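You operate a simulated robot arm through the tools that you are given. There is no shell and no other tool. Be economical: measure what you need, move in short steps, check, and stop when the job is done.

You run a simulated robot arm. Do the job below in one go: nothing can be reset, and whatever is moved stays where it is left.

TASK
Press the pink foam down into the spares carton and fold both flaps shut.

Only the result counts: the job must be done as asked and must still hold three seconds after the hand-in. Knocking over, shifting, dropping, spilling or breaking anything else fails it. Flat cloth is picked up by pressing the open fingertips on it (5 to 10 N) and closing them slowly along it; thin cloth reads only 2 to 8 mm in the jaws.

THE ROBOT
A 7-joint arm with a two-finger parallel gripper, fixed in place. Base frame: the origin is at the foot of the arm, x ahead of it, y to its left, z up; the work surface is at about z = 60. Units: cm, rad, N and s.
With the tool pointing down near the work surface it reaches from about 16 to 66 cm from the base axis. Its first joint turns from -1.152 to 1.152 rad. Payload 1.57 kg.
Tool frame: the origin (TCP) lies between the finger pads and is the grasp point; the fingertips stand 3 cm ahead of it; z points along the fingers, y is the line along which they close. Largest opening 11 cm; finger width 2.4, thickness 1.2; the body of the gripper, 4.8 by 11.2 cm, starts 7.8 cm behind the TCP.
Orientation is that of the tool frame in the base frame, as a unit quaternion [w, x, y, z]. With the fingers straight down and closing along the base's y, the tool's x points along the base's -x, its y along +y and its z along -z.

THE INTERFACE
- The arm moves only by the tool jog_arm. Its argument "motion" is a list of rows, each an object of numbers (a shift or turn left out is 0, a gripper value left out holds the last): "rx", "ry", "rz": the turn, a rotation vector about the base's x, y, z in rad; "tx", "ty", "tz": the shift along the base's x, y, z in cm; "gripper": the gripper command, from -1 (shut) to 1 (fully open), values between in proportion. In form: [{"rx": .., "ry": .., "rz": .., "tx": .., "ty": .., "tz": .., "gripper": ..}, ...]. A call has 1 to 10 rows; each row shifts and turns the commanded pose from where the row before left it. A row lasts 0.2 s, in which the tool goes at most 5 cm and 0.15 rad; a call with a longer step from one row to the next is refused whole, and so is a gripper value outside its range. Where a pose cannot be reached the arm comes as near as it can. A force on the tool above 50 N (or 10 N above the force at the start of the call, whichever is more), or a blocked arm, ends the call early, and 0.2 s more pass. Each finger travels about 10.8 cm/s and halts on what it meets, pressing with about 39 N; the grip force reading is that of the motor and also rises with nothing between the fingers. The clock runs only during rows and for 0.2 s after the last one: add rows that do not move to give the fingers time. It gives the time, the measured TCP pose, the force on the tool (base axes), the opening and the grip force at its end, in the units of the frame above (readings bear some noise), with the torque about the TCP (base axes, N m) and any sound that the robot's microphone picked up, and new pictures: "views" is both (left out), scene, wrist or none.
- Cameras (640 x 400 px; columns grow to the right, rows downward): "scene" is fixed at [16.18, -39.97, 138.93]; the picture's right is [0.76, -0.65, 0.00], its down [-0.46, -0.54, -0.70] and it looks along [0.46, 0.53, -0.71] (base axes); focal length 321 px, centre (320, 200). "wrist" rides on the gripper at [7, 1.6, -14.1] in the tool frame; the picture's right is [-0.23, 0.97, 0.00], its down [-0.85, -0.20, -0.48] and it looks along [-0.47, -0.11, 0.88] (tool axes); focal length 222 px, centre (320, 200). There is no depth. A picture from a camera that has moved, and an enlarged one, comes with that camera's place and axes in the base frame and with its lens.
- inspect(camera, box): a new picture of the part [left, top, right, bottom] of that camera's present view, enlarged. The clock stands still meanwhile.
- close_job(): hands the job in; it is judged then, once.

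Go step by step. Nothing tells you positions but the pictures and the camera data: compare them with the known pose of the tool, close in by small moves and look again before you grip or let go. The budget is 120 turns and 200 pictures, counting those below and the enlarged ones. Unless the task says otherwise, let go and move clear before handing in, and close with one line.

The tools are called as name(argument=value, ...) on one line, values as JSON. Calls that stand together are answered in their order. jog_arm: Moves the arm, as the interface text tells. Its arguments: {"type":"object","properties":{"motion":{"type":"array"},"views":{"type":"string","enum":["both","scene","wrist","none"]}},"required":["motion"]} The other tools are called the same way: inspect (camera, box) takes an enlarged picture of a part of a camera's view; close_job () hands the job in.

At the start:

```text
clock: 0.0
tool_pos: [42.56, 5.88, 92.93]
orientation: [0.0, 0.0, 1.0, 0.0]
contact_force: [-1.2, 0.1, 0.8]
ft_torque: [0.01, -0.01, 0.04]
gripper_width: 11.0
finger_force: 0.0
```

scene: 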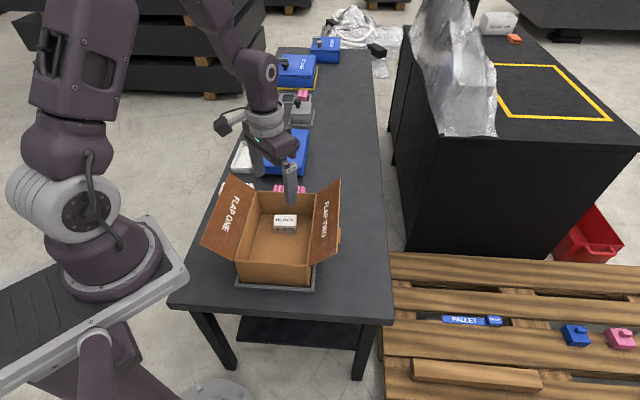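
wrist: 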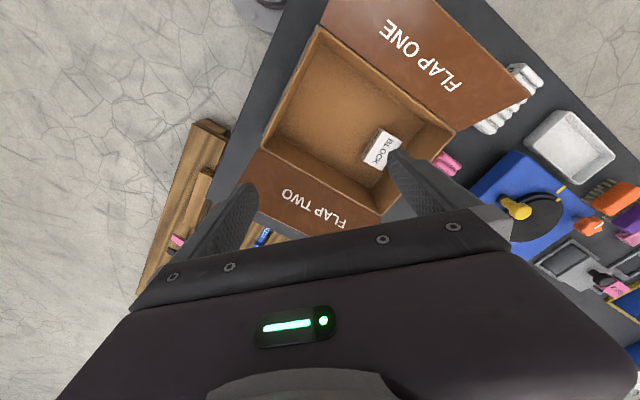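

I see an open carton with FLAP ONE and FLAP TWO and a small white block in it; pink things lie near it. I take a closer look to find the pink foam.

inspect(camera="scene", box=[190, 120, 370, 300])

inspect(camera="wrist", box=[400, 40, 640, 340])

inspect(camera="scene", box=[220, 20, 400, 140])

```text
2.22 times, centred on (280, 210) of scene
camera zoom: at [16.18, -39.97, 138.93], right [0.76, -0.65, 0.0], down [-0.46, -0.54, -0.7], along [0.46, 0.53, -0.71], focal length 713 px, centre (409, 178)
```

zoom: 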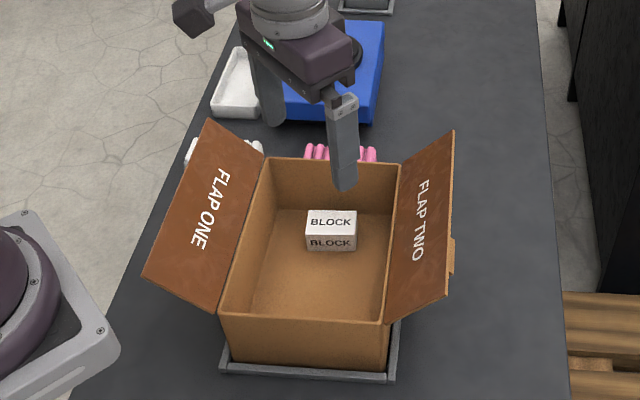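

```text
1.33 times, centred on (520, 190) of wrist
camera zoom: at [35.51, 7.51, 107.14], right [0.23, 0.97, 0.0], down [0.85, -0.2, 0.48], along [0.47, -0.11, -0.88], focal length 296 px, centre (53, 213)
```

zoom: 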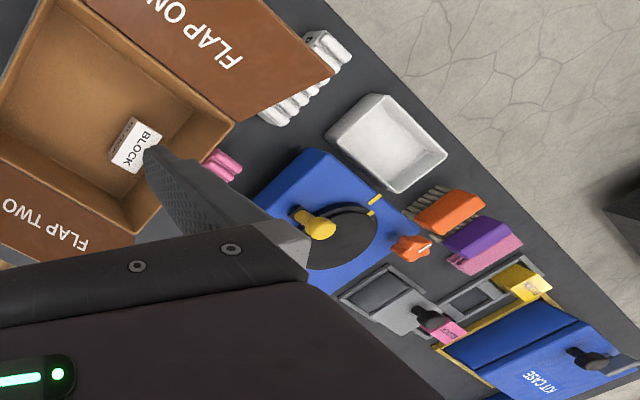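

```text
3.33 times, centred on (310, 80) of scene
camera zoom: at [16.18, -39.97, 138.93], right [0.76, -0.65, 0.0], down [-0.46, -0.54, -0.7], along [0.46, 0.53, -0.71], focal length 1069 px, centre (353, 600)
```

zoom: 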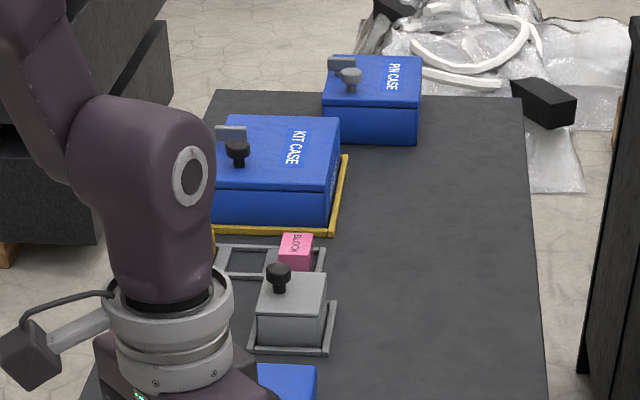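

The pink ribbed foam seems to lie just behind the carton near (58, 29); a white ribbed one lies left of it. I move high up to see it from the wrist camera.

jog_arm(motion=[{"tx": -2, "ty": 4}, {"tx": -2, "ty": 4}, {"tx": -2, "ty": 4}, {"tx": -1, "ty": 3}, {}])

```text
clock: 1.2
tool_pos: [35.5, 20.99, 93.08]
orientation: [0.0, 0.0, 1.0, 0.0]
contact_force: [-1.1, 1.1, 0.5]
ft_torque: [-0.05, 0.01, 0.03]
gripper_width: 11.0
finger_force: 0.0
camera wrist: at [28.71, 22.61, 107.26], right [0.23, 0.97, 0.0], down [0.86, -0.2, 0.48], along [0.47, -0.11, -0.88], focal length 222 px, centre (320, 200)
```

scene: 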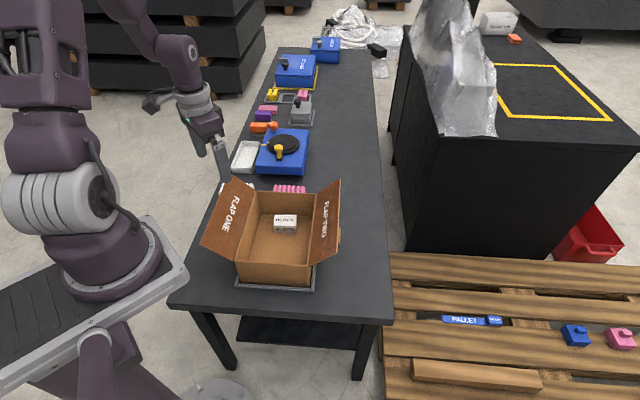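
wrist: 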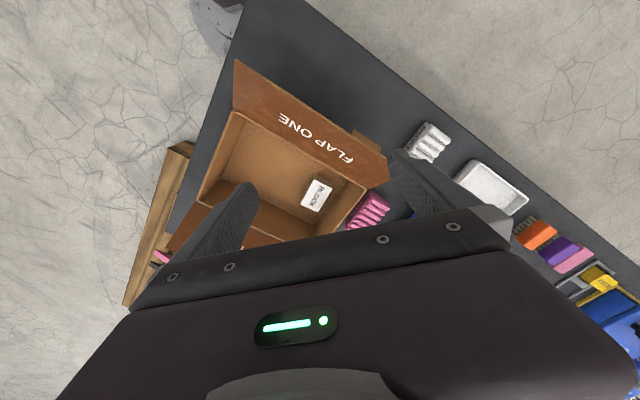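

inspect(camera="wrist", box=[180, 60, 460, 260])

inspect(camera="scene", box=[200, 150, 350, 300])

```text
2.00 times, centred on (320, 160) of wrist
camera zoom: at [28.71, 22.61, 107.26], right [0.23, 0.97, 0.0], down [0.86, -0.2, 0.48], along [0.47, -0.11, -0.88], focal length 444 px, centre (320, 280)
```

zoom: 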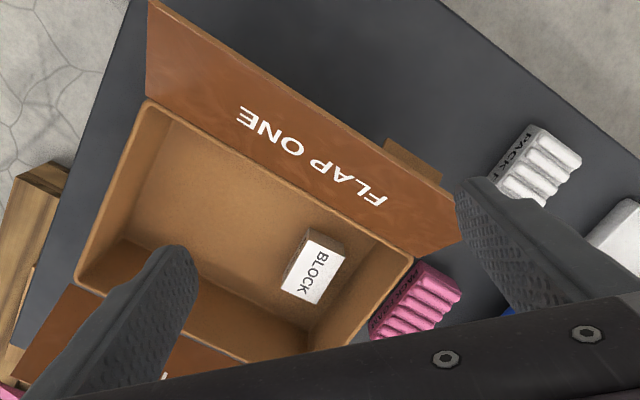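

```text
2.67 times, centred on (275, 225) of scene
camera zoom: at [16.18, -39.96, 138.93], right [0.76, -0.65, 0.0], down [-0.46, -0.54, -0.7], along [0.46, 0.53, -0.71], focal length 855 px, centre (440, 133)
```

zoom: 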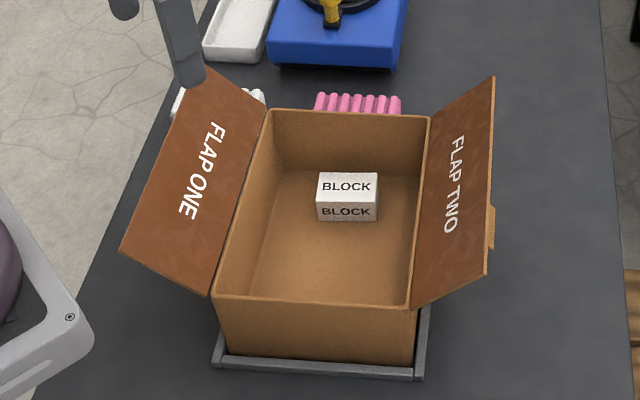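

The pink ribbed block ("PACK ...") lies just behind the carton, about 11 cm long across it. I turn the gripper -45° so it closes along the carton's long axis and look at it from above.

jog_arm(motion=[{"rz": -0.131, "tx": 3}, {"rz": -0.131, "tx": 3}, {"rz": -0.131, "tx": 3}, {"rz": -0.131, "tx": 3}, {"rz": -0.131, "tx": 3}, {"rz": -0.131, "tx": 3}, {}])

```text
clock: 2.8
tool_pos: [53.31, 20.93, 92.99]
orientation: [0.0, 0.384, 0.923, 0.0]
contact_force: [-0.5, 0.5, -0.3]
ft_torque: [-0.01, -0.02, -0.01]
gripper_width: 11.01
finger_force: 0.0
camera wrist: at [49.57, 27.01, 107.21], right [0.85, 0.53, 0.0], down [0.46, -0.75, 0.48], along [0.25, -0.41, -0.88], focal length 222 px, centre (320, 200)
```

scene: 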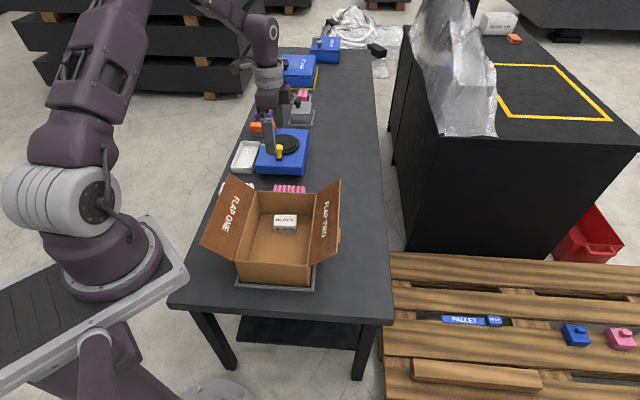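
wrist: 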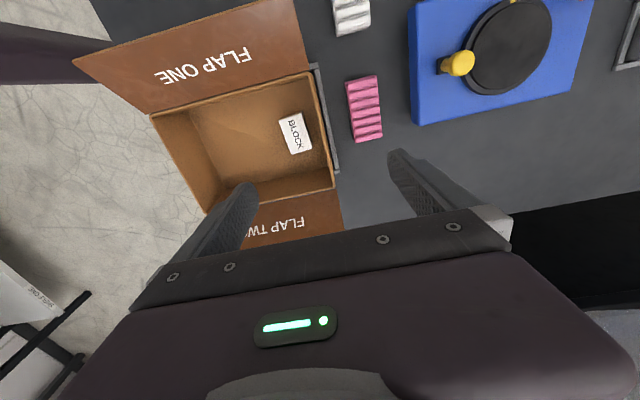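

inspect(camera="wrist", box=[240, 40, 440, 180])

```text
2.86 times, centred on (340, 110) of wrist
camera zoom: at [49.57, 27.01, 107.21], right [0.85, 0.53, 0.0], down [0.46, -0.75, 0.48], along [0.25, -0.41, -0.88], focal length 635 px, centre (263, 457)
```

zoom: 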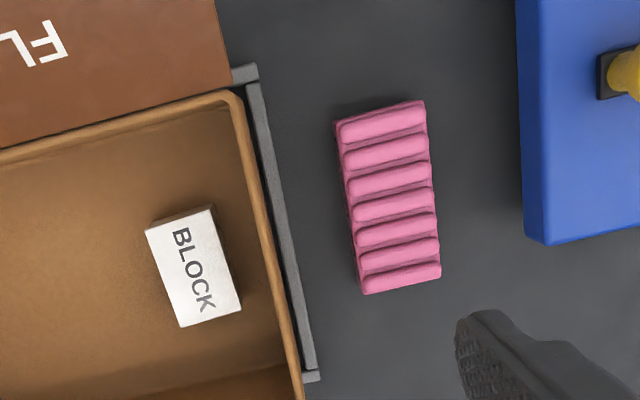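

Foam centre is about (59.1, 27.2), length 10.7 along the carton's width, 5.4 wide, clear of the carton by about 5 cm. I part-open the jaws to about 8 cm and move above it.

jog_arm(motion=[{"tx": 1.2, "ty": 1.2, "tz": -3, "gripper": 0.5}, {"tx": 1.2, "ty": 1.2, "tz": -3}, {"tx": 1.2, "ty": 1.2, "tz": -3}, {"tx": 1.2, "ty": 1.3, "tz": -4}, {"tx": 1.0, "ty": 1.4, "tz": -4}, {}])

```text
clock: 4.2
tool_pos: [59.31, 27.46, 76.14]
orientation: [0.001, 0.384, 0.923, 0.0]
contact_force: [1.4, -1.0, -0.5]
ft_torque: [0.01, -0.01, 0.0]
gripper_width: 8.26
finger_force: 0.0
camera wrist: at [55.57, 33.5, 90.21], right [0.85, 0.53, 0.0], down [0.46, -0.75, 0.48], along [0.25, -0.41, -0.88], focal length 222 px, centre (320, 200)
```

scene: 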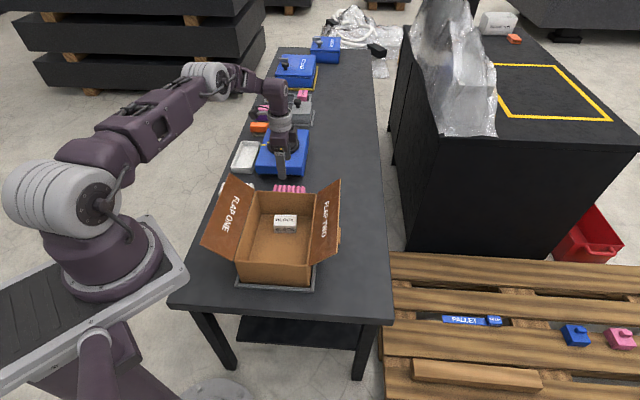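
wrist: 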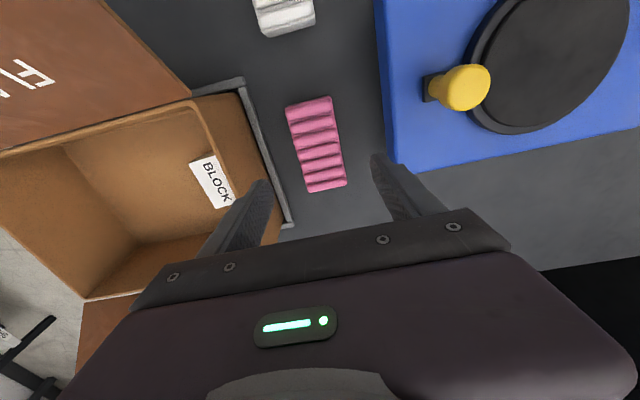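

Position agrees within half a centimetre. I correct slightly and go down most of the way.

jog_arm(motion=[{"tx": -0.3, "ty": -0.3, "tz": -3}, {"tz": -3}, {"tz": -3}, {"tz": -1.5}, {}])

inspect(camera="wrist", box=[150, 100, 450, 290])

```text
clock: 5.4
tool_pos: [58.06, 26.5, 65.31]
orientation: [0.001, 0.383, 0.924, 0.0]
contact_force: [0.3, 0.0, 0.2]
ft_torque: [-0.03, 0.02, 0.01]
gripper_width: 8.26
finger_force: 0.0
out of reach, approached as far as the arm can: row 3, 4
camera wrist: at [54.41, 32.57, 79.55], right [0.85, 0.53, 0.0], down [0.46, -0.75, 0.48], along [0.25, -0.41, -0.88], focal length 222 px, centre (320, 200)
```

scene: 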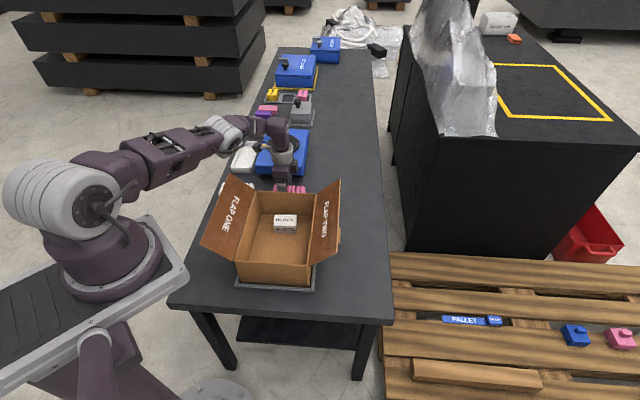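
wrist: 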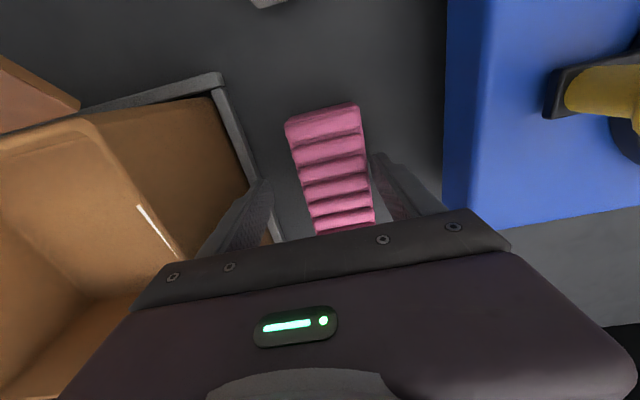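

```text
2.11 times, centred on (300, 195) of wrist
camera zoom: at [54.41, 32.57, 79.55], right [0.85, 0.53, 0.0], down [0.46, -0.75, 0.48], along [0.25, -0.41, -0.88], focal length 468 px, centre (362, 210)
```

zoom: 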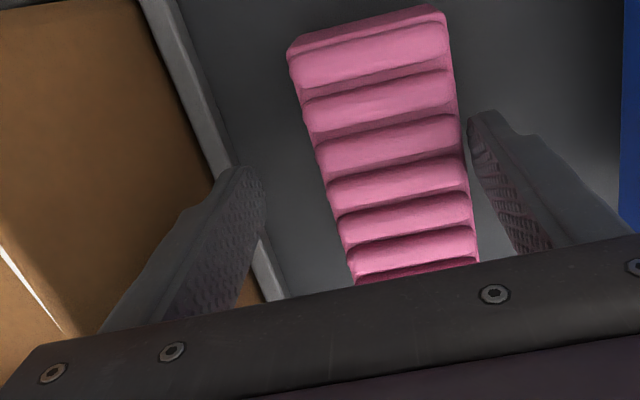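

The straight-down reach ends about 1 cm short of the foam centre. I tilt the fingers slightly outward to gain reach.

jog_arm(motion=[{"rx": 0.09, "ry": -0.09}, {}], views="wrist")

```text
clock: 6.0
tool_pos: [58.1, 26.39, 65.49]
orientation: [0.025, 0.383, 0.921, 0.06]
contact_force: [0.5, 1.2, -0.2]
ft_torque: [-0.01, -0.02, -0.03]
gripper_width: 8.27
finger_force: 0.1
camera wrist: at [53.16, 31.25, 79.79], right [0.84, 0.52, 0.12], down [0.42, -0.79, 0.45], along [0.33, -0.33, -0.88], focal length 222 px, centre (320, 200)
```

wrist: 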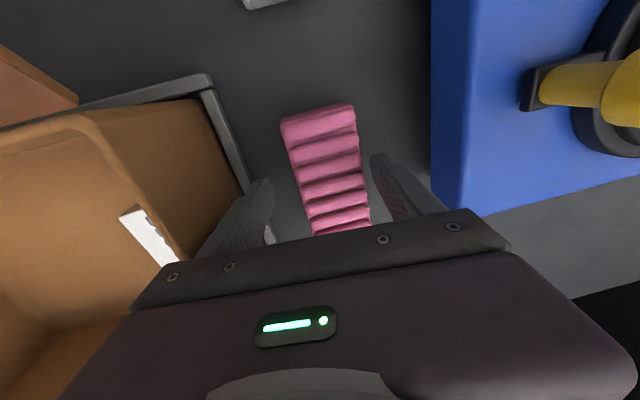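

Now shift outward onto the foam centre and down.

jog_arm(motion=[{"tx": 0.4, "ty": 0.4, "tz": -0.5}, {"tx": 0.3, "ty": 0.3, "tz": -0.5}, {"tz": -0.5}, {}], views="both")

```text
clock: 7.0
tool_pos: [58.86, 27.15, 63.99]
orientation: [0.024, 0.384, 0.921, 0.059]
contact_force: [-0.3, 0.1, 0.0]
ft_torque: [0.0, 0.0, -0.03]
gripper_width: 8.26
finger_force: 0.1
camera wrist: at [53.82, 31.97, 78.3], right [0.84, 0.52, 0.12], down [0.42, -0.79, 0.45], along [0.33, -0.33, -0.88], focal length 222 px, centre (320, 200)
```

scene: 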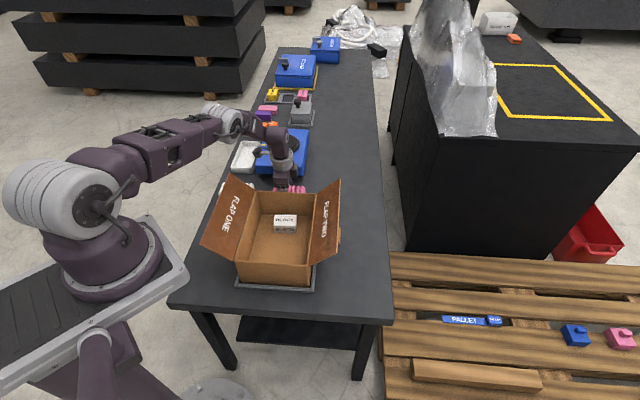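
wrist: 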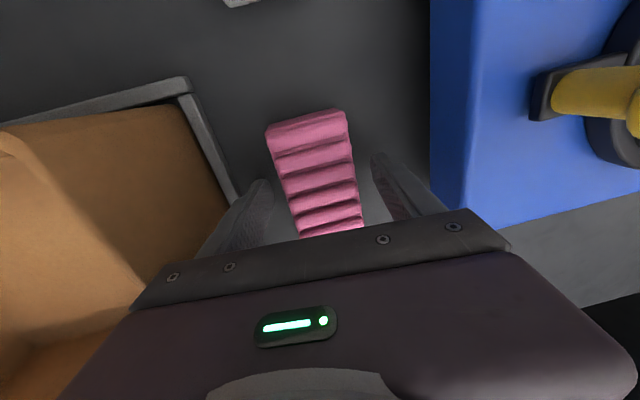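

The foam is between the fingers. I close gently.

jog_arm(motion=[{"gripper": 0.0}, {"gripper": -0.1}, {"gripper": -0.2}, {}, {}], views="wrist")

```text
clock: 8.2
tool_pos: [59.02, 27.1, 63.99]
orientation: [0.025, 0.383, 0.922, 0.059]
contact_force: [-1.0, -1.2, 3.0]
ft_torque: [-0.07, 0.13, -0.04]
gripper_width: 5.52
finger_force: 39.0
camera wrist: at [53.83, 31.97, 78.31], right [0.84, 0.52, 0.12], down [0.42, -0.79, 0.45], along [0.33, -0.33, -0.88], focal length 222 px, centre (320, 200)
```

wrist: 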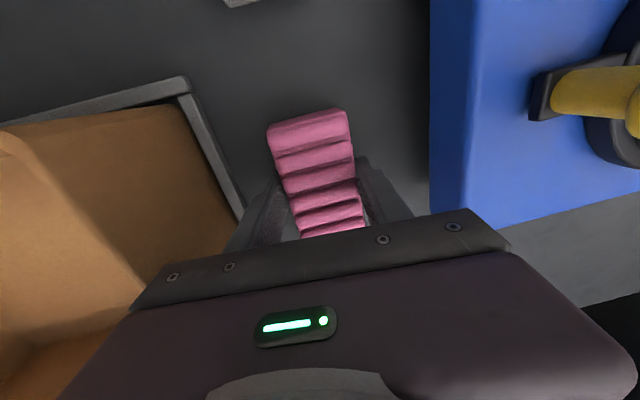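

Gripped at 5.5 cm. I lift straight up and check.

jog_arm(motion=[{"tz": 1, "gripper": -0.3}, {"tz": 2}, {"tz": 3}, {"tz": 3}, {"tz": 3}, {"tz": 3}, {}])

```text
clock: 9.8
tool_pos: [58.86, 27.02, 79.19]
orientation: [0.024, 0.383, 0.922, 0.059]
contact_force: [-0.3, 0.6, -0.9]
ft_torque: [0.02, -0.01, 0.0]
gripper_width: 5.5
finger_force: 38.9
camera wrist: at [53.77, 31.84, 93.41], right [0.84, 0.52, 0.12], down [0.42, -0.79, 0.45], along [0.33, -0.33, -0.88], focal length 222 px, centre (320, 200)
```

scene: 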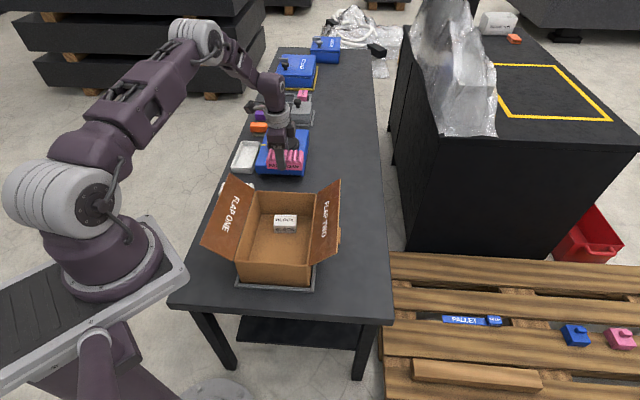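
wrist: 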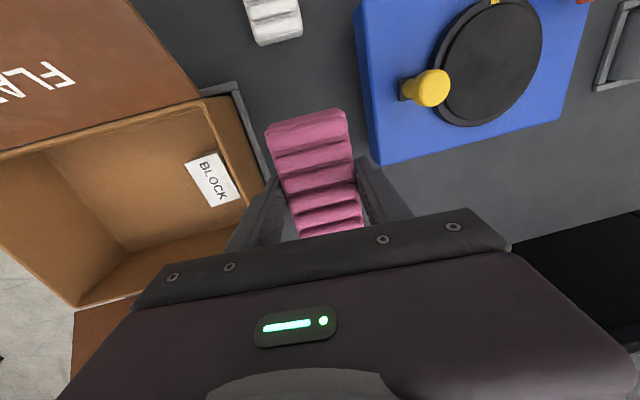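

inspect(camera="scene", box=[230, 110, 350, 200])

```text
4.44 times, centred on (290, 155) of scene
camera zoom: at [16.18, -39.97, 138.93], right [0.76, -0.65, 0.0], down [-0.46, -0.54, -0.7], along [0.46, 0.53, -0.71], focal length 1426 px, centre (453, 400)
```

zoom: 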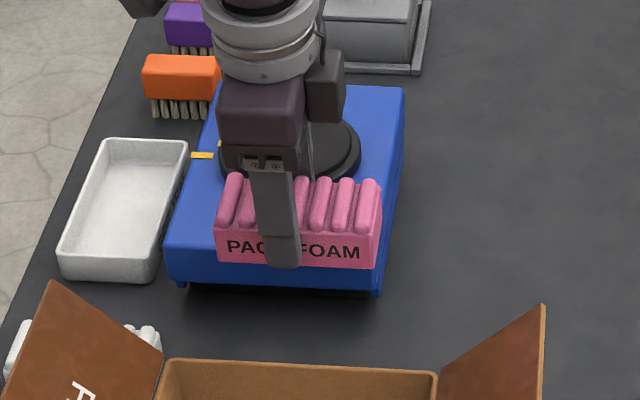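

The foam ("PACK FOAM") is held firmly. The carton spans roughly p=28–53.6 along its long axis, rim about z=70.5; the block is near its back. I carry the foam to the free front-middle area, about (43.5, 8.8).

jog_arm(motion=[{"tx": -2.57, "ty": -3.03}, {"tx": -2.57, "ty": -3.03}, {"tx": -2.57, "ty": -3.03}, {"tx": -2.57, "ty": -3.03}, {"tx": -2.57, "ty": -3.03}, {"tx": -2.57, "ty": -3.03}, {}])

inspect(camera="scene", box=[190, 140, 370, 300])

```text
clock: 11.4
tool_pos: [43.5, 8.9, 79.33]
orientation: [0.025, 0.383, 0.922, 0.059]
contact_force: [-0.5, -0.3, -0.3]
ft_torque: [0.04, 0.0, 0.01]
gripper_width: 5.45
finger_force: 38.7
camera wrist: at [38.48, 13.67, 93.68], right [0.84, 0.52, 0.12], down [0.42, -0.79, 0.45], along [0.33, -0.33, -0.88], focal length 222 px, centre (320, 200)
```

scene: 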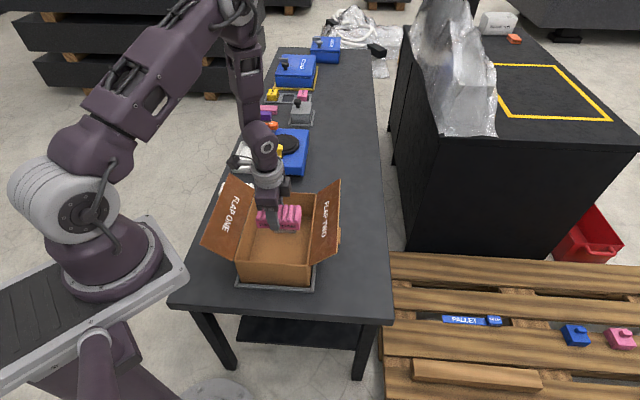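
wrist: 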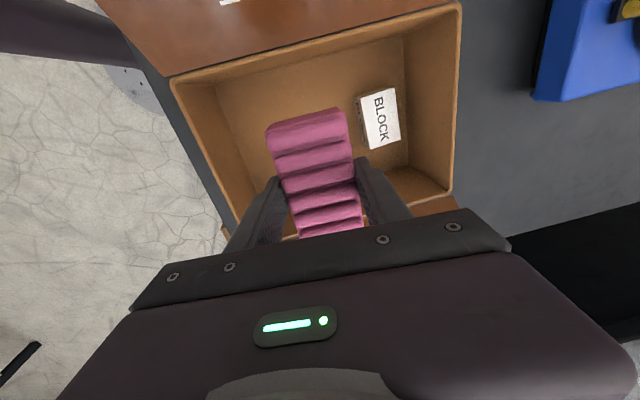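

```text
2.50 times, centred on (280, 220) of scene
camera zoom: at [16.18, -39.97, 138.93], right [0.76, -0.65, 0.0], down [-0.46, -0.54, -0.7], along [0.46, 0.53, -0.71], focal length 802 px, centre (420, 150)
```

zoom: 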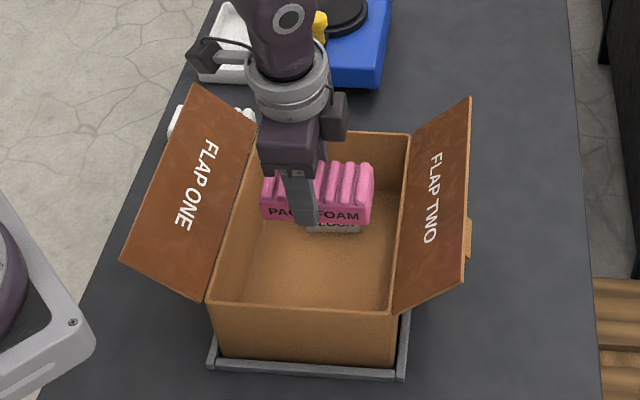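

Foam is over the free part of the carton. I lower it in.

jog_arm(motion=[{"tz": -3}, {"tz": -3}, {"tz": -3}, {"tz": -2}, {"tz": -1}, {}])

```text
clock: 12.8
tool_pos: [43.45, 8.99, 67.12]
orientation: [0.024, 0.382, 0.922, 0.06]
contact_force: [-0.9, 0.1, -0.9]
ft_torque: [0.02, 0.05, -0.01]
gripper_width: 5.37
finger_force: 39.0
camera wrist: at [38.38, 13.78, 81.41], right [0.84, 0.52, 0.12], down [0.42, -0.79, 0.45], along [0.33, -0.33, -0.88], focal length 222 px, centre (320, 200)
```

scene: 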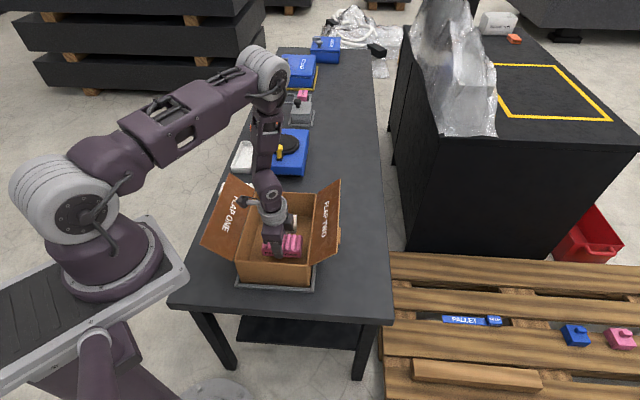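
wrist: 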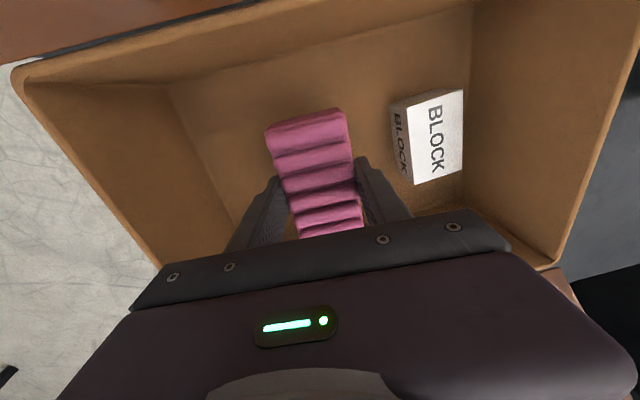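

jog_arm(motion=[{"tz": -0.7}, {"tz": -0.6}, {"tz": -0.5}, {"tz": -0.4}, {"tz": -0.3}, {}], views="scene")

```text
clock: 14.2
tool_pos: [43.54, 8.99, 64.55]
orientation: [0.026, 0.383, 0.921, 0.06]
contact_force: [-0.5, 1.1, 50.8]
ft_torque: [-0.81, 0.9, -0.05]
gripper_width: 5.46
finger_force: 39.3
```

scene: 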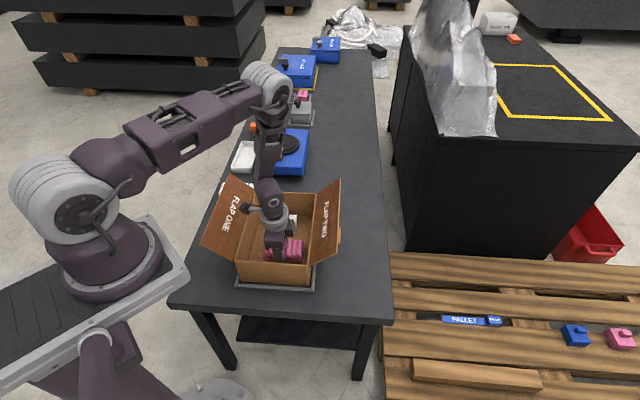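

The foam is on the carton floor (50 N). I ease up a little and open moderately.

jog_arm(motion=[{"tz": 0.2}, {"gripper": 0.0}, {"gripper": 0.3}, {"gripper": 0.4}, {}])

```text
clock: 15.4
tool_pos: [43.41, 9.07, 64.61]
orientation: [0.024, 0.383, 0.922, 0.059]
contact_force: [0.5, -0.4, -0.1]
ft_torque: [0.02, -0.01, 0.04]
gripper_width: 7.7
finger_force: 0.2
camera wrist: at [38.48, 13.76, 78.93], right [0.84, 0.52, 0.12], down [0.42, -0.79, 0.45], along [0.33, -0.33, -0.88], focal length 222 px, centre (320, 200)
```

scene: 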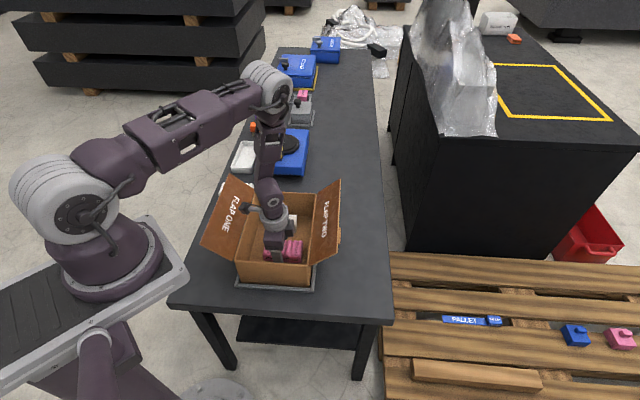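
wrist: 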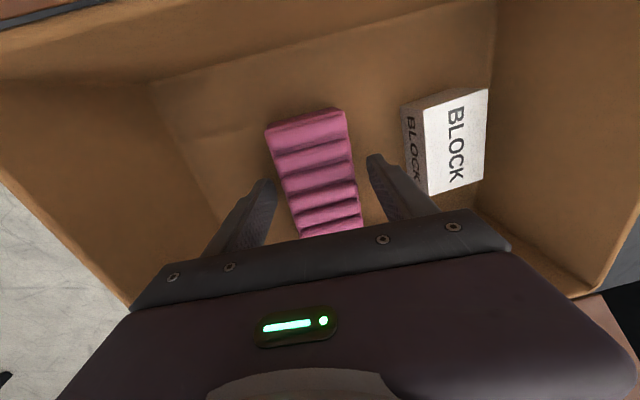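

Released. I lift out, straighten the tool and shut the fingers.

jog_arm(motion=[{"tz": 2}, {"tz": 3}, {"tz": 3}, {"tz": 3}, {"rx": -0.09, "ry": 0.09, "gripper": -1}, {}, {}])

inspect(camera="scene", box=[190, 150, 370, 300])

```text
clock: 17.0
tool_pos: [43.5, 9.0, 75.57]
orientation: [-0.001, 0.384, 0.923, 0.0]
contact_force: [-0.3, -0.1, 0.4]
ft_torque: [0.0, -0.01, 0.01]
gripper_width: 0.0
finger_force: 21.3
camera wrist: at [39.78, 15.0, 89.85], right [0.85, 0.53, 0.0], down [0.46, -0.75, 0.48], along [0.25, -0.41, -0.88], focal length 222 px, centre (320, 200)
```

scene: 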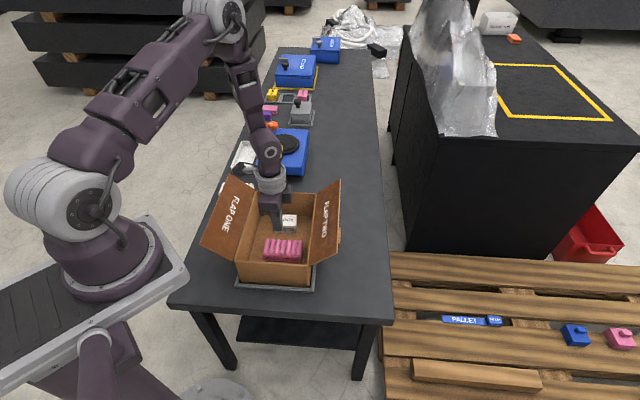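
wrist: 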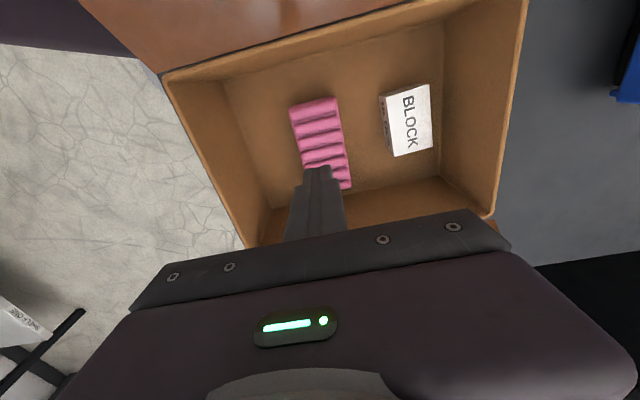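

```text
2.67 times, centred on (280, 225) of scene
camera zoom: at [16.18, -39.96, 138.93], right [0.76, -0.65, 0.0], down [-0.46, -0.54, -0.7], along [0.46, 0.53, -0.71], focal length 855 px, centre (427, 133)
```

zoom: 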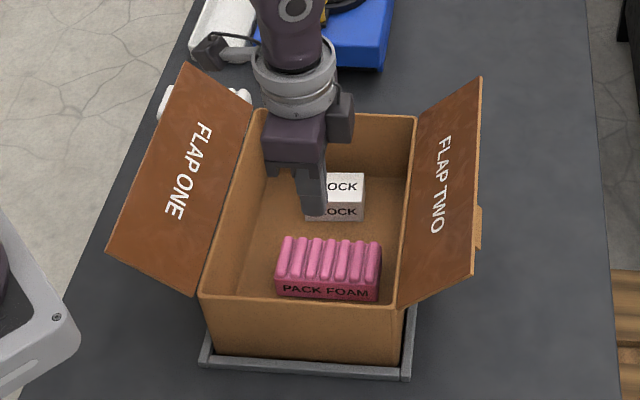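

The foam lies flat on the floor. I press it down once with the shut fingers.

jog_arm(motion=[{"ty": -0.8, "tz": -2}, {"tz": -2}, {"tz": -1.5}, {"tz": -0.6}, {"tz": -0.5}, {"tz": -0.5}, {"tz": -0.4}, {"tz": -0.4}, {"tz": -0.4}], views="wrist")

```text
clock: 19.0
tool_pos: [43.5, 8.12, 67.48]
orientation: [0.0, 0.384, 0.923, 0.0]
contact_force: [-2.3, -0.2, 17.2]
ft_torque: [-0.01, 0.05, 0.01]
gripper_width: 0.01
finger_force: 20.9
camera wrist: at [39.78, 14.24, 81.65], right [0.85, 0.53, 0.0], down [0.46, -0.75, 0.48], along [0.25, -0.41, -0.88], focal length 222 px, centre (320, 200)
```

wrist: 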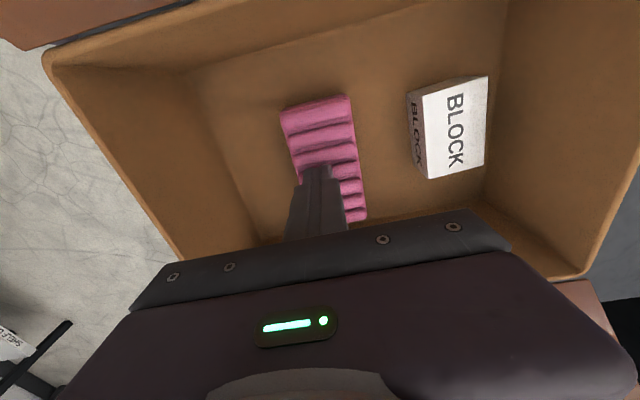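

jog_arm(motion=[{"tz": -0.3}, {"tz": -0.3}, {}, {}], views="none")

```text
clock: 19.4
tool_pos: [43.58, 8.18, 67.41]
orientation: [0.001, 0.383, 0.924, 0.001]
contact_force: [-6.3, -1.1, 26.6]
ft_torque: [0.0, 0.21, 0.0]
gripper_width: 0.0
finger_force: 20.6
stopped in row 1: the force on the tool passed its limit at 61 N (the readings are from after the stop); the commanded pose is now the measured one
```

The foam is pressed firmly to the floor. Flap one (hinge at the base side, outer edge at about z=75) comes next: I rise, cross over it, and go down outside it.

jog_arm(motion=[{"tz": 3}, {"tz": 4}, {"tz": 4}, {"tz": 4}, {"tz": 4}], views="none")

jog_arm(motion=[{"tx": -2.54, "ty": 3.82}, {"tx": -2.54, "ty": 3.82}, {"tx": -2.54, "ty": 3.82}, {"tx": -2.54, "ty": 3.82}, {"tx": -2.54, "ty": 3.82}, {}])

inspect(camera="scene", box=[170, 130, 370, 300])

```text
clock: 20.6
tool_pos: [43.64, 8.14, 86.23]
orientation: [0.0, 0.383, 0.924, 0.0]
contact_force: [-0.5, 0.9, -0.1]
ft_torque: [0.0, -0.01, -0.03]
gripper_width: 0.01
finger_force: 21.9
```

```text
clock: 22.0
tool_pos: [30.9, 27.12, 86.46]
orientation: [0.0, 0.383, 0.924, 0.001]
contact_force: [0.4, 0.5, -0.3]
ft_torque: [0.04, 0.0, 0.02]
gripper_width: 0.0
finger_force: 20.6
camera wrist: at [27.19, 33.24, 100.72], right [0.85, 0.53, 0.0], down [0.46, -0.75, 0.48], along [0.25, -0.41, -0.88], focal length 222 px, centre (320, 200)
```

scene: 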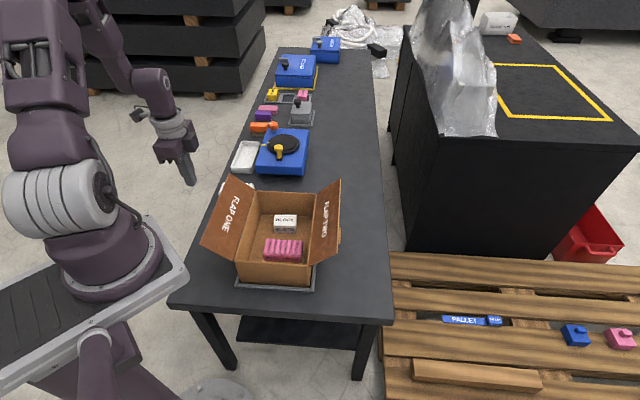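
wrist: 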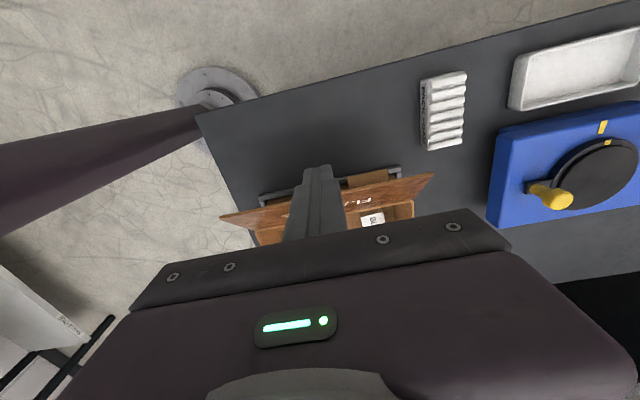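

```text
2.35 times, centred on (270, 215) of scene
camera zoom: at [16.18, -39.96, 138.93], right [0.76, -0.65, 0.0], down [-0.46, -0.54, -0.7], along [0.46, 0.53, -0.71], focal length 755 px, centre (438, 165)
```

zoom: 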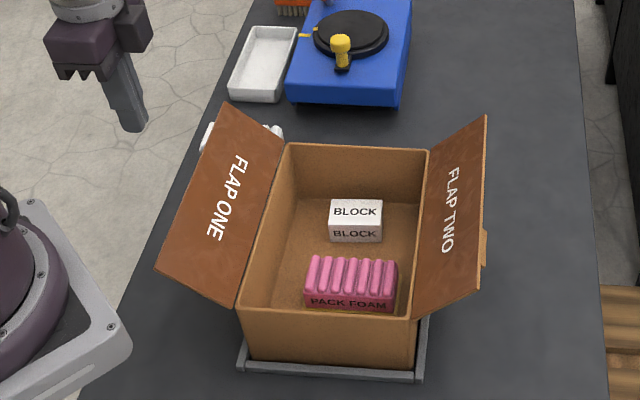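

Flap one's outer edge is at about q=8, z=76–77, and I'm outside it at q≈2.7. I lower the fingertips just below the edge and look.

jog_arm(motion=[{"tz": -3}, {"tz": -3}, {"tz": -3}, {"tz": -1}, {}])

inspect(camera="wrist", box=[200, 100, 480, 275])

```text
clock: 23.2
tool_pos: [30.89, 27.02, 76.49]
orientation: [0.0, 0.384, 0.924, 0.001]
contact_force: [0.6, 0.0, -0.4]
ft_torque: [0.0, 0.01, 0.01]
gripper_width: 0.0
finger_force: 21.7
camera wrist: at [27.13, 33.21, 90.62], right [0.85, 0.53, 0.0], down [0.46, -0.75, 0.48], along [0.25, -0.41, -0.88], focal length 222 px, centre (320, 200)
```

scene: 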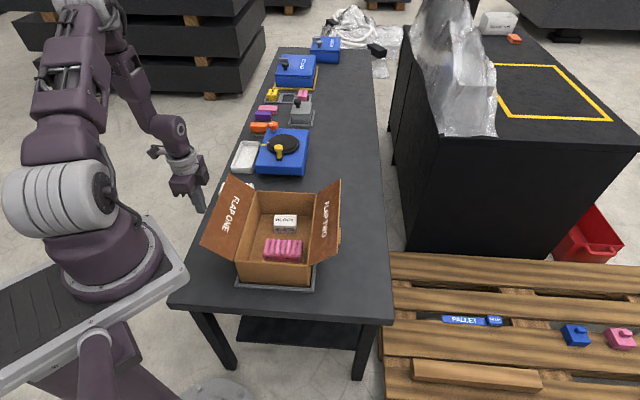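
wrist: 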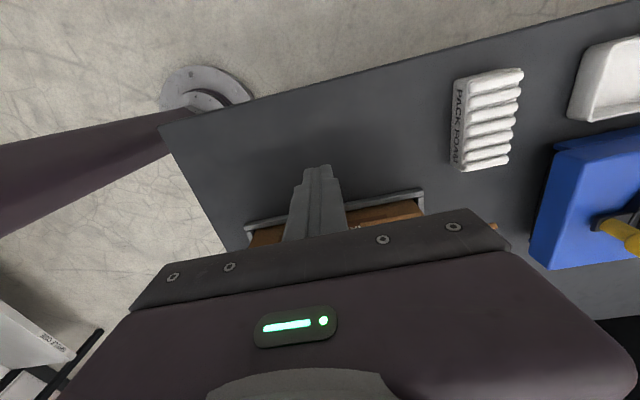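

```text
2.29 times, centred on (340, 188) of wrist
camera zoom: at [27.13, 33.21, 90.62], right [0.85, 0.53, 0.0], down [0.46, -0.75, 0.48], along [0.25, -0.41, -0.88], focal length 508 px, centre (274, 229)
```

zoom: 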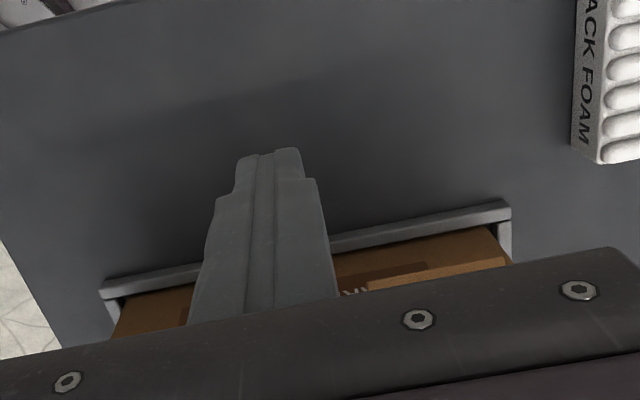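

The fingertips are below and outside the flap edge. I push it inward (toward +q) in 1 cm steps.

jog_arm(motion=[{"tx": 0.85, "ty": -0.85}, {"tx": 0.85, "ty": -0.85}, {"tx": 0.85, "ty": -0.85}, {"tx": 0.85, "ty": -0.85}, {"tx": 0.85, "ty": -0.85}, {"tx": 0.7, "ty": -0.7}, {}])

inspect(camera="scene", box=[170, 130, 370, 300])

```text
clock: 24.8
tool_pos: [35.85, 22.29, 76.42]
orientation: [0.0, 0.383, 0.924, 0.001]
contact_force: [-0.1, -0.3, -0.4]
ft_torque: [0.01, 0.01, 0.0]
gripper_width: 0.0
finger_force: 21.4
camera wrist: at [32.08, 28.44, 90.58], right [0.85, 0.53, 0.0], down [0.46, -0.75, 0.48], along [0.25, -0.41, -0.88], focal length 222 px, centre (320, 200)
```

scene: 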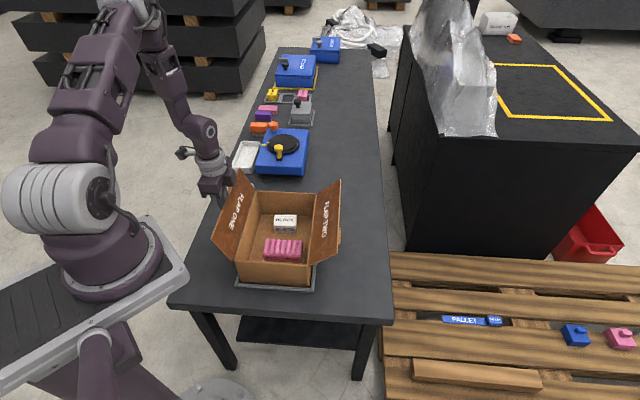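
wrist: 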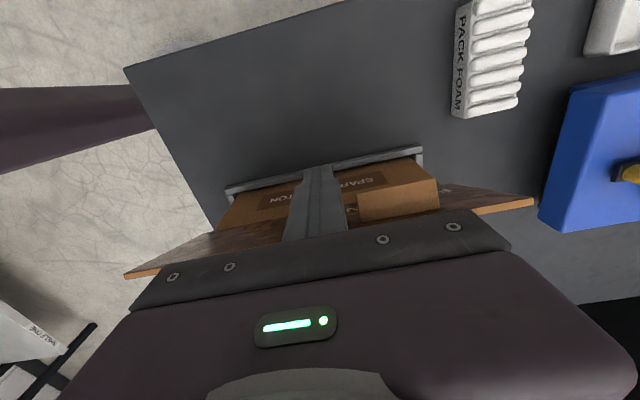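

```text
2.35 times, centred on (270, 215) of scene
camera zoom: at [16.18, -39.97, 138.93], right [0.76, -0.65, 0.0], down [-0.46, -0.54, -0.7], along [0.46, 0.53, -0.71], focal length 755 px, centre (438, 165)
```

zoom: 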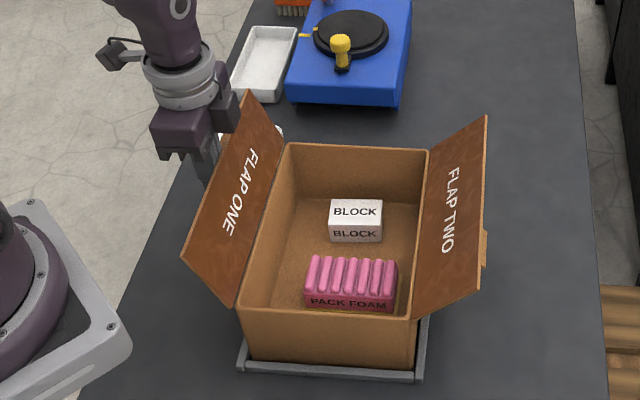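

Flap one is rising with no noticeable force. I keep pushing in while rising.

jog_arm(motion=[{"tx": 0.7, "ty": -0.7, "tz": 0.3}, {"tx": 0.7, "ty": -0.7, "tz": 0.3}, {"tx": 0.7, "ty": -0.7, "tz": 0.3}, {"tx": 0.7, "ty": -0.7, "tz": 0.3}, {"tx": 0.7, "ty": -0.7, "tz": 0.3}, {"tx": 0.7, "ty": -0.7, "tz": 0.3}, {}])

inspect(camera="scene", box=[170, 130, 370, 300])

```text
clock: 26.4
tool_pos: [40.07, 17.96, 78.29]
orientation: [0.0, 0.383, 0.924, 0.001]
contact_force: [-0.5, 0.1, 0.3]
ft_torque: [-0.02, 0.0, 0.01]
gripper_width: 0.01
finger_force: 21.5
camera wrist: at [36.29, 24.23, 92.53], right [0.85, 0.53, 0.0], down [0.46, -0.75, 0.48], along [0.25, -0.41, -0.88], focal length 222 px, centre (320, 200)
```

scene: 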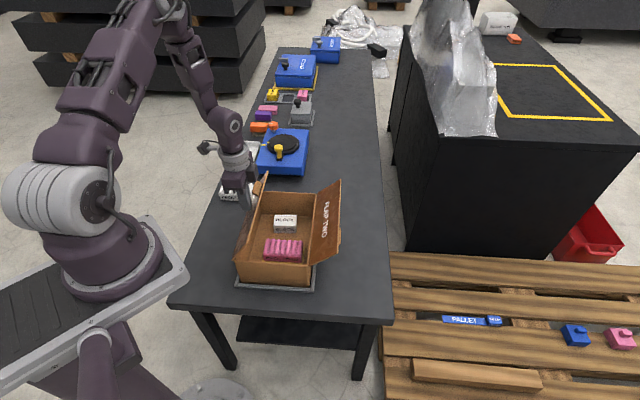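
wrist: 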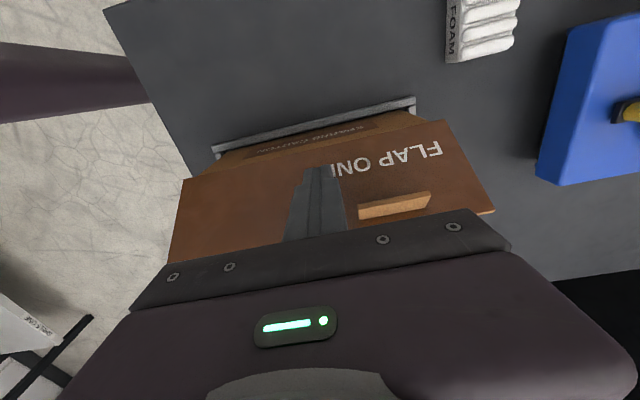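

```text
2.35 times, centred on (270, 215) of scene
camera zoom: at [16.18, -39.97, 138.93], right [0.76, -0.65, 0.0], down [-0.46, -0.54, -0.7], along [0.46, 0.53, -0.71], focal length 755 px, centre (438, 165)
```

zoom: 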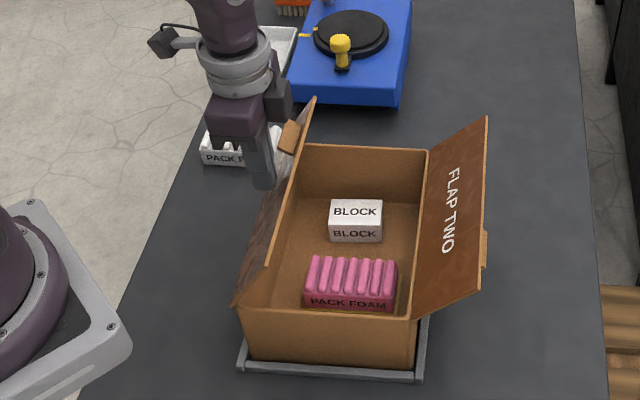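

jog_arm(motion=[{"tx": 0.7, "ty": -0.7, "tz": 0.1}, {"tx": 0.7, "ty": -0.7, "tz": 0.1}, {"tx": 0.7, "ty": -0.7}, {"tx": 0.7, "ty": -0.7}, {"tx": 0.7, "ty": -0.7, "tz": -0.3}, {"tx": 0.7, "ty": -0.7, "tz": -0.5}, {}])

inspect(camera="scene", box=[170, 130, 370, 300])

```text
clock: 28.0
tool_pos: [44.31, 13.96, 77.4]
orientation: [0.001, 0.383, 0.924, 0.001]
contact_force: [0.9, 0.0, 0.3]
ft_torque: [0.01, 0.0, 0.04]
gripper_width: 0.0
finger_force: 21.2
camera wrist: at [40.47, 20.03, 91.68], right [0.85, 0.53, 0.0], down [0.46, -0.75, 0.48], along [0.25, -0.41, -0.88], focal length 222 px, centre (320, 200)
```

scene: 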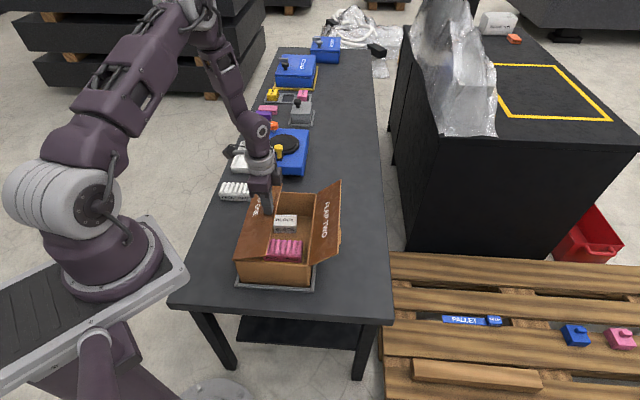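
wrist: 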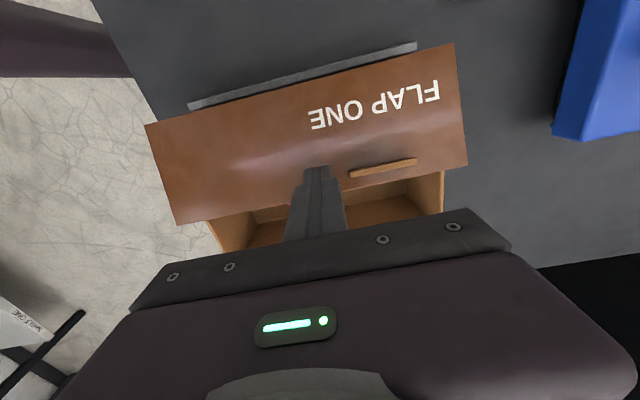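

```text
2.35 times, centred on (270, 215) of scene
camera zoom: at [16.18, -39.97, 138.93], right [0.76, -0.65, 0.0], down [-0.46, -0.54, -0.7], along [0.46, 0.53, -0.71], focal length 755 px, centre (438, 165)
```

zoom: 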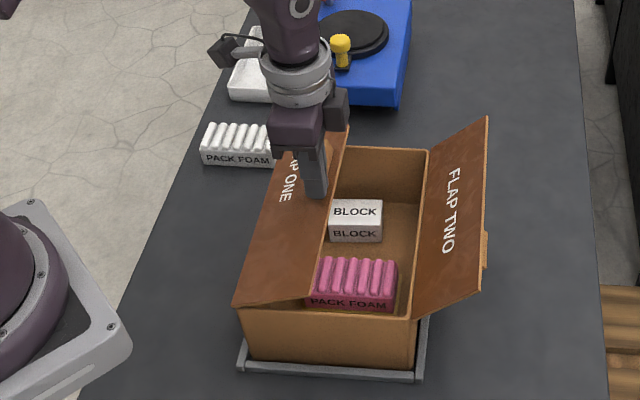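

Flap one now leans inward past vertical. I press it down along its arc.

jog_arm(motion=[{"tx": 0.3, "ty": -0.3, "tz": -0.8}, {"tx": 0.2, "ty": -0.2, "tz": -0.8}, {"tz": -0.8}, {"tz": -0.6}, {"tz": -0.4}, {}])

inspect(camera="scene", box=[170, 130, 370, 300])

```text
clock: 29.2
tool_pos: [44.84, 13.4, 74.52]
orientation: [0.001, 0.383, 0.924, 0.001]
contact_force: [-8.6, -5.1, 30.5]
ft_torque: [-0.04, 0.57, 0.08]
gripper_width: 0.01
finger_force: 21.7
stopped in row 5: the force on the tool passed its limit at 60 N (the readings are from after the stop); the commanded pose is now the measured one
camera wrist: at [41.02, 19.45, 88.77], right [0.85, 0.53, 0.0], down [0.46, -0.75, 0.48], along [0.25, -0.41, -0.88], focal length 222 px, centre (320, 200)
```

scene: 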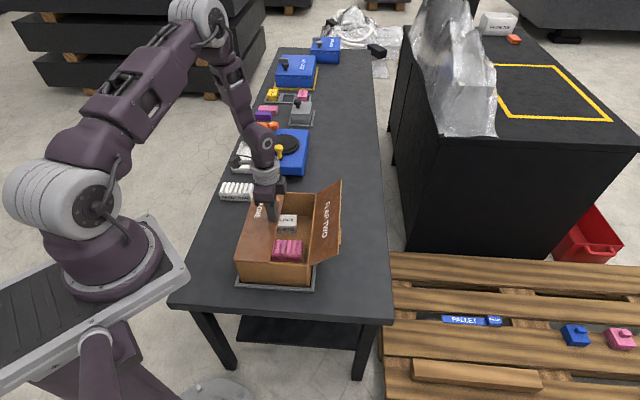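
wrist: 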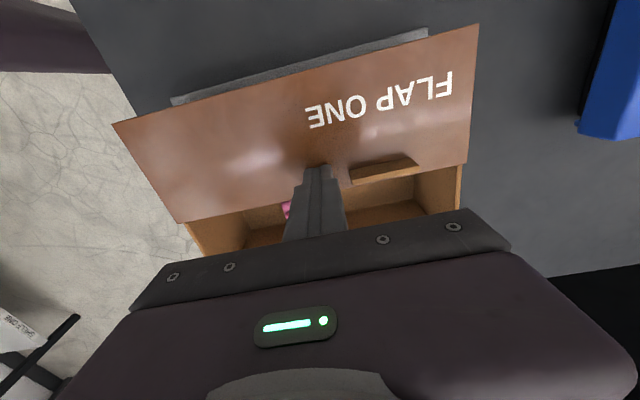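

```text
2.35 times, centred on (270, 215) of scene
camera zoom: at [16.05, -40.0, 138.94], right [0.76, -0.65, 0.0], down [-0.46, -0.54, -0.7], along [0.46, 0.53, -0.71], focal length 755 px, centre (438, 165)
```

zoom: 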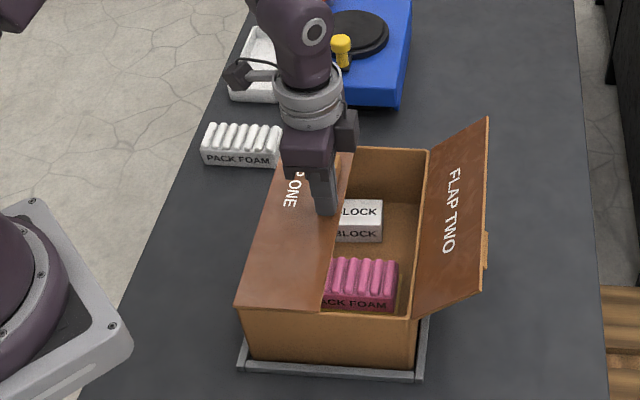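

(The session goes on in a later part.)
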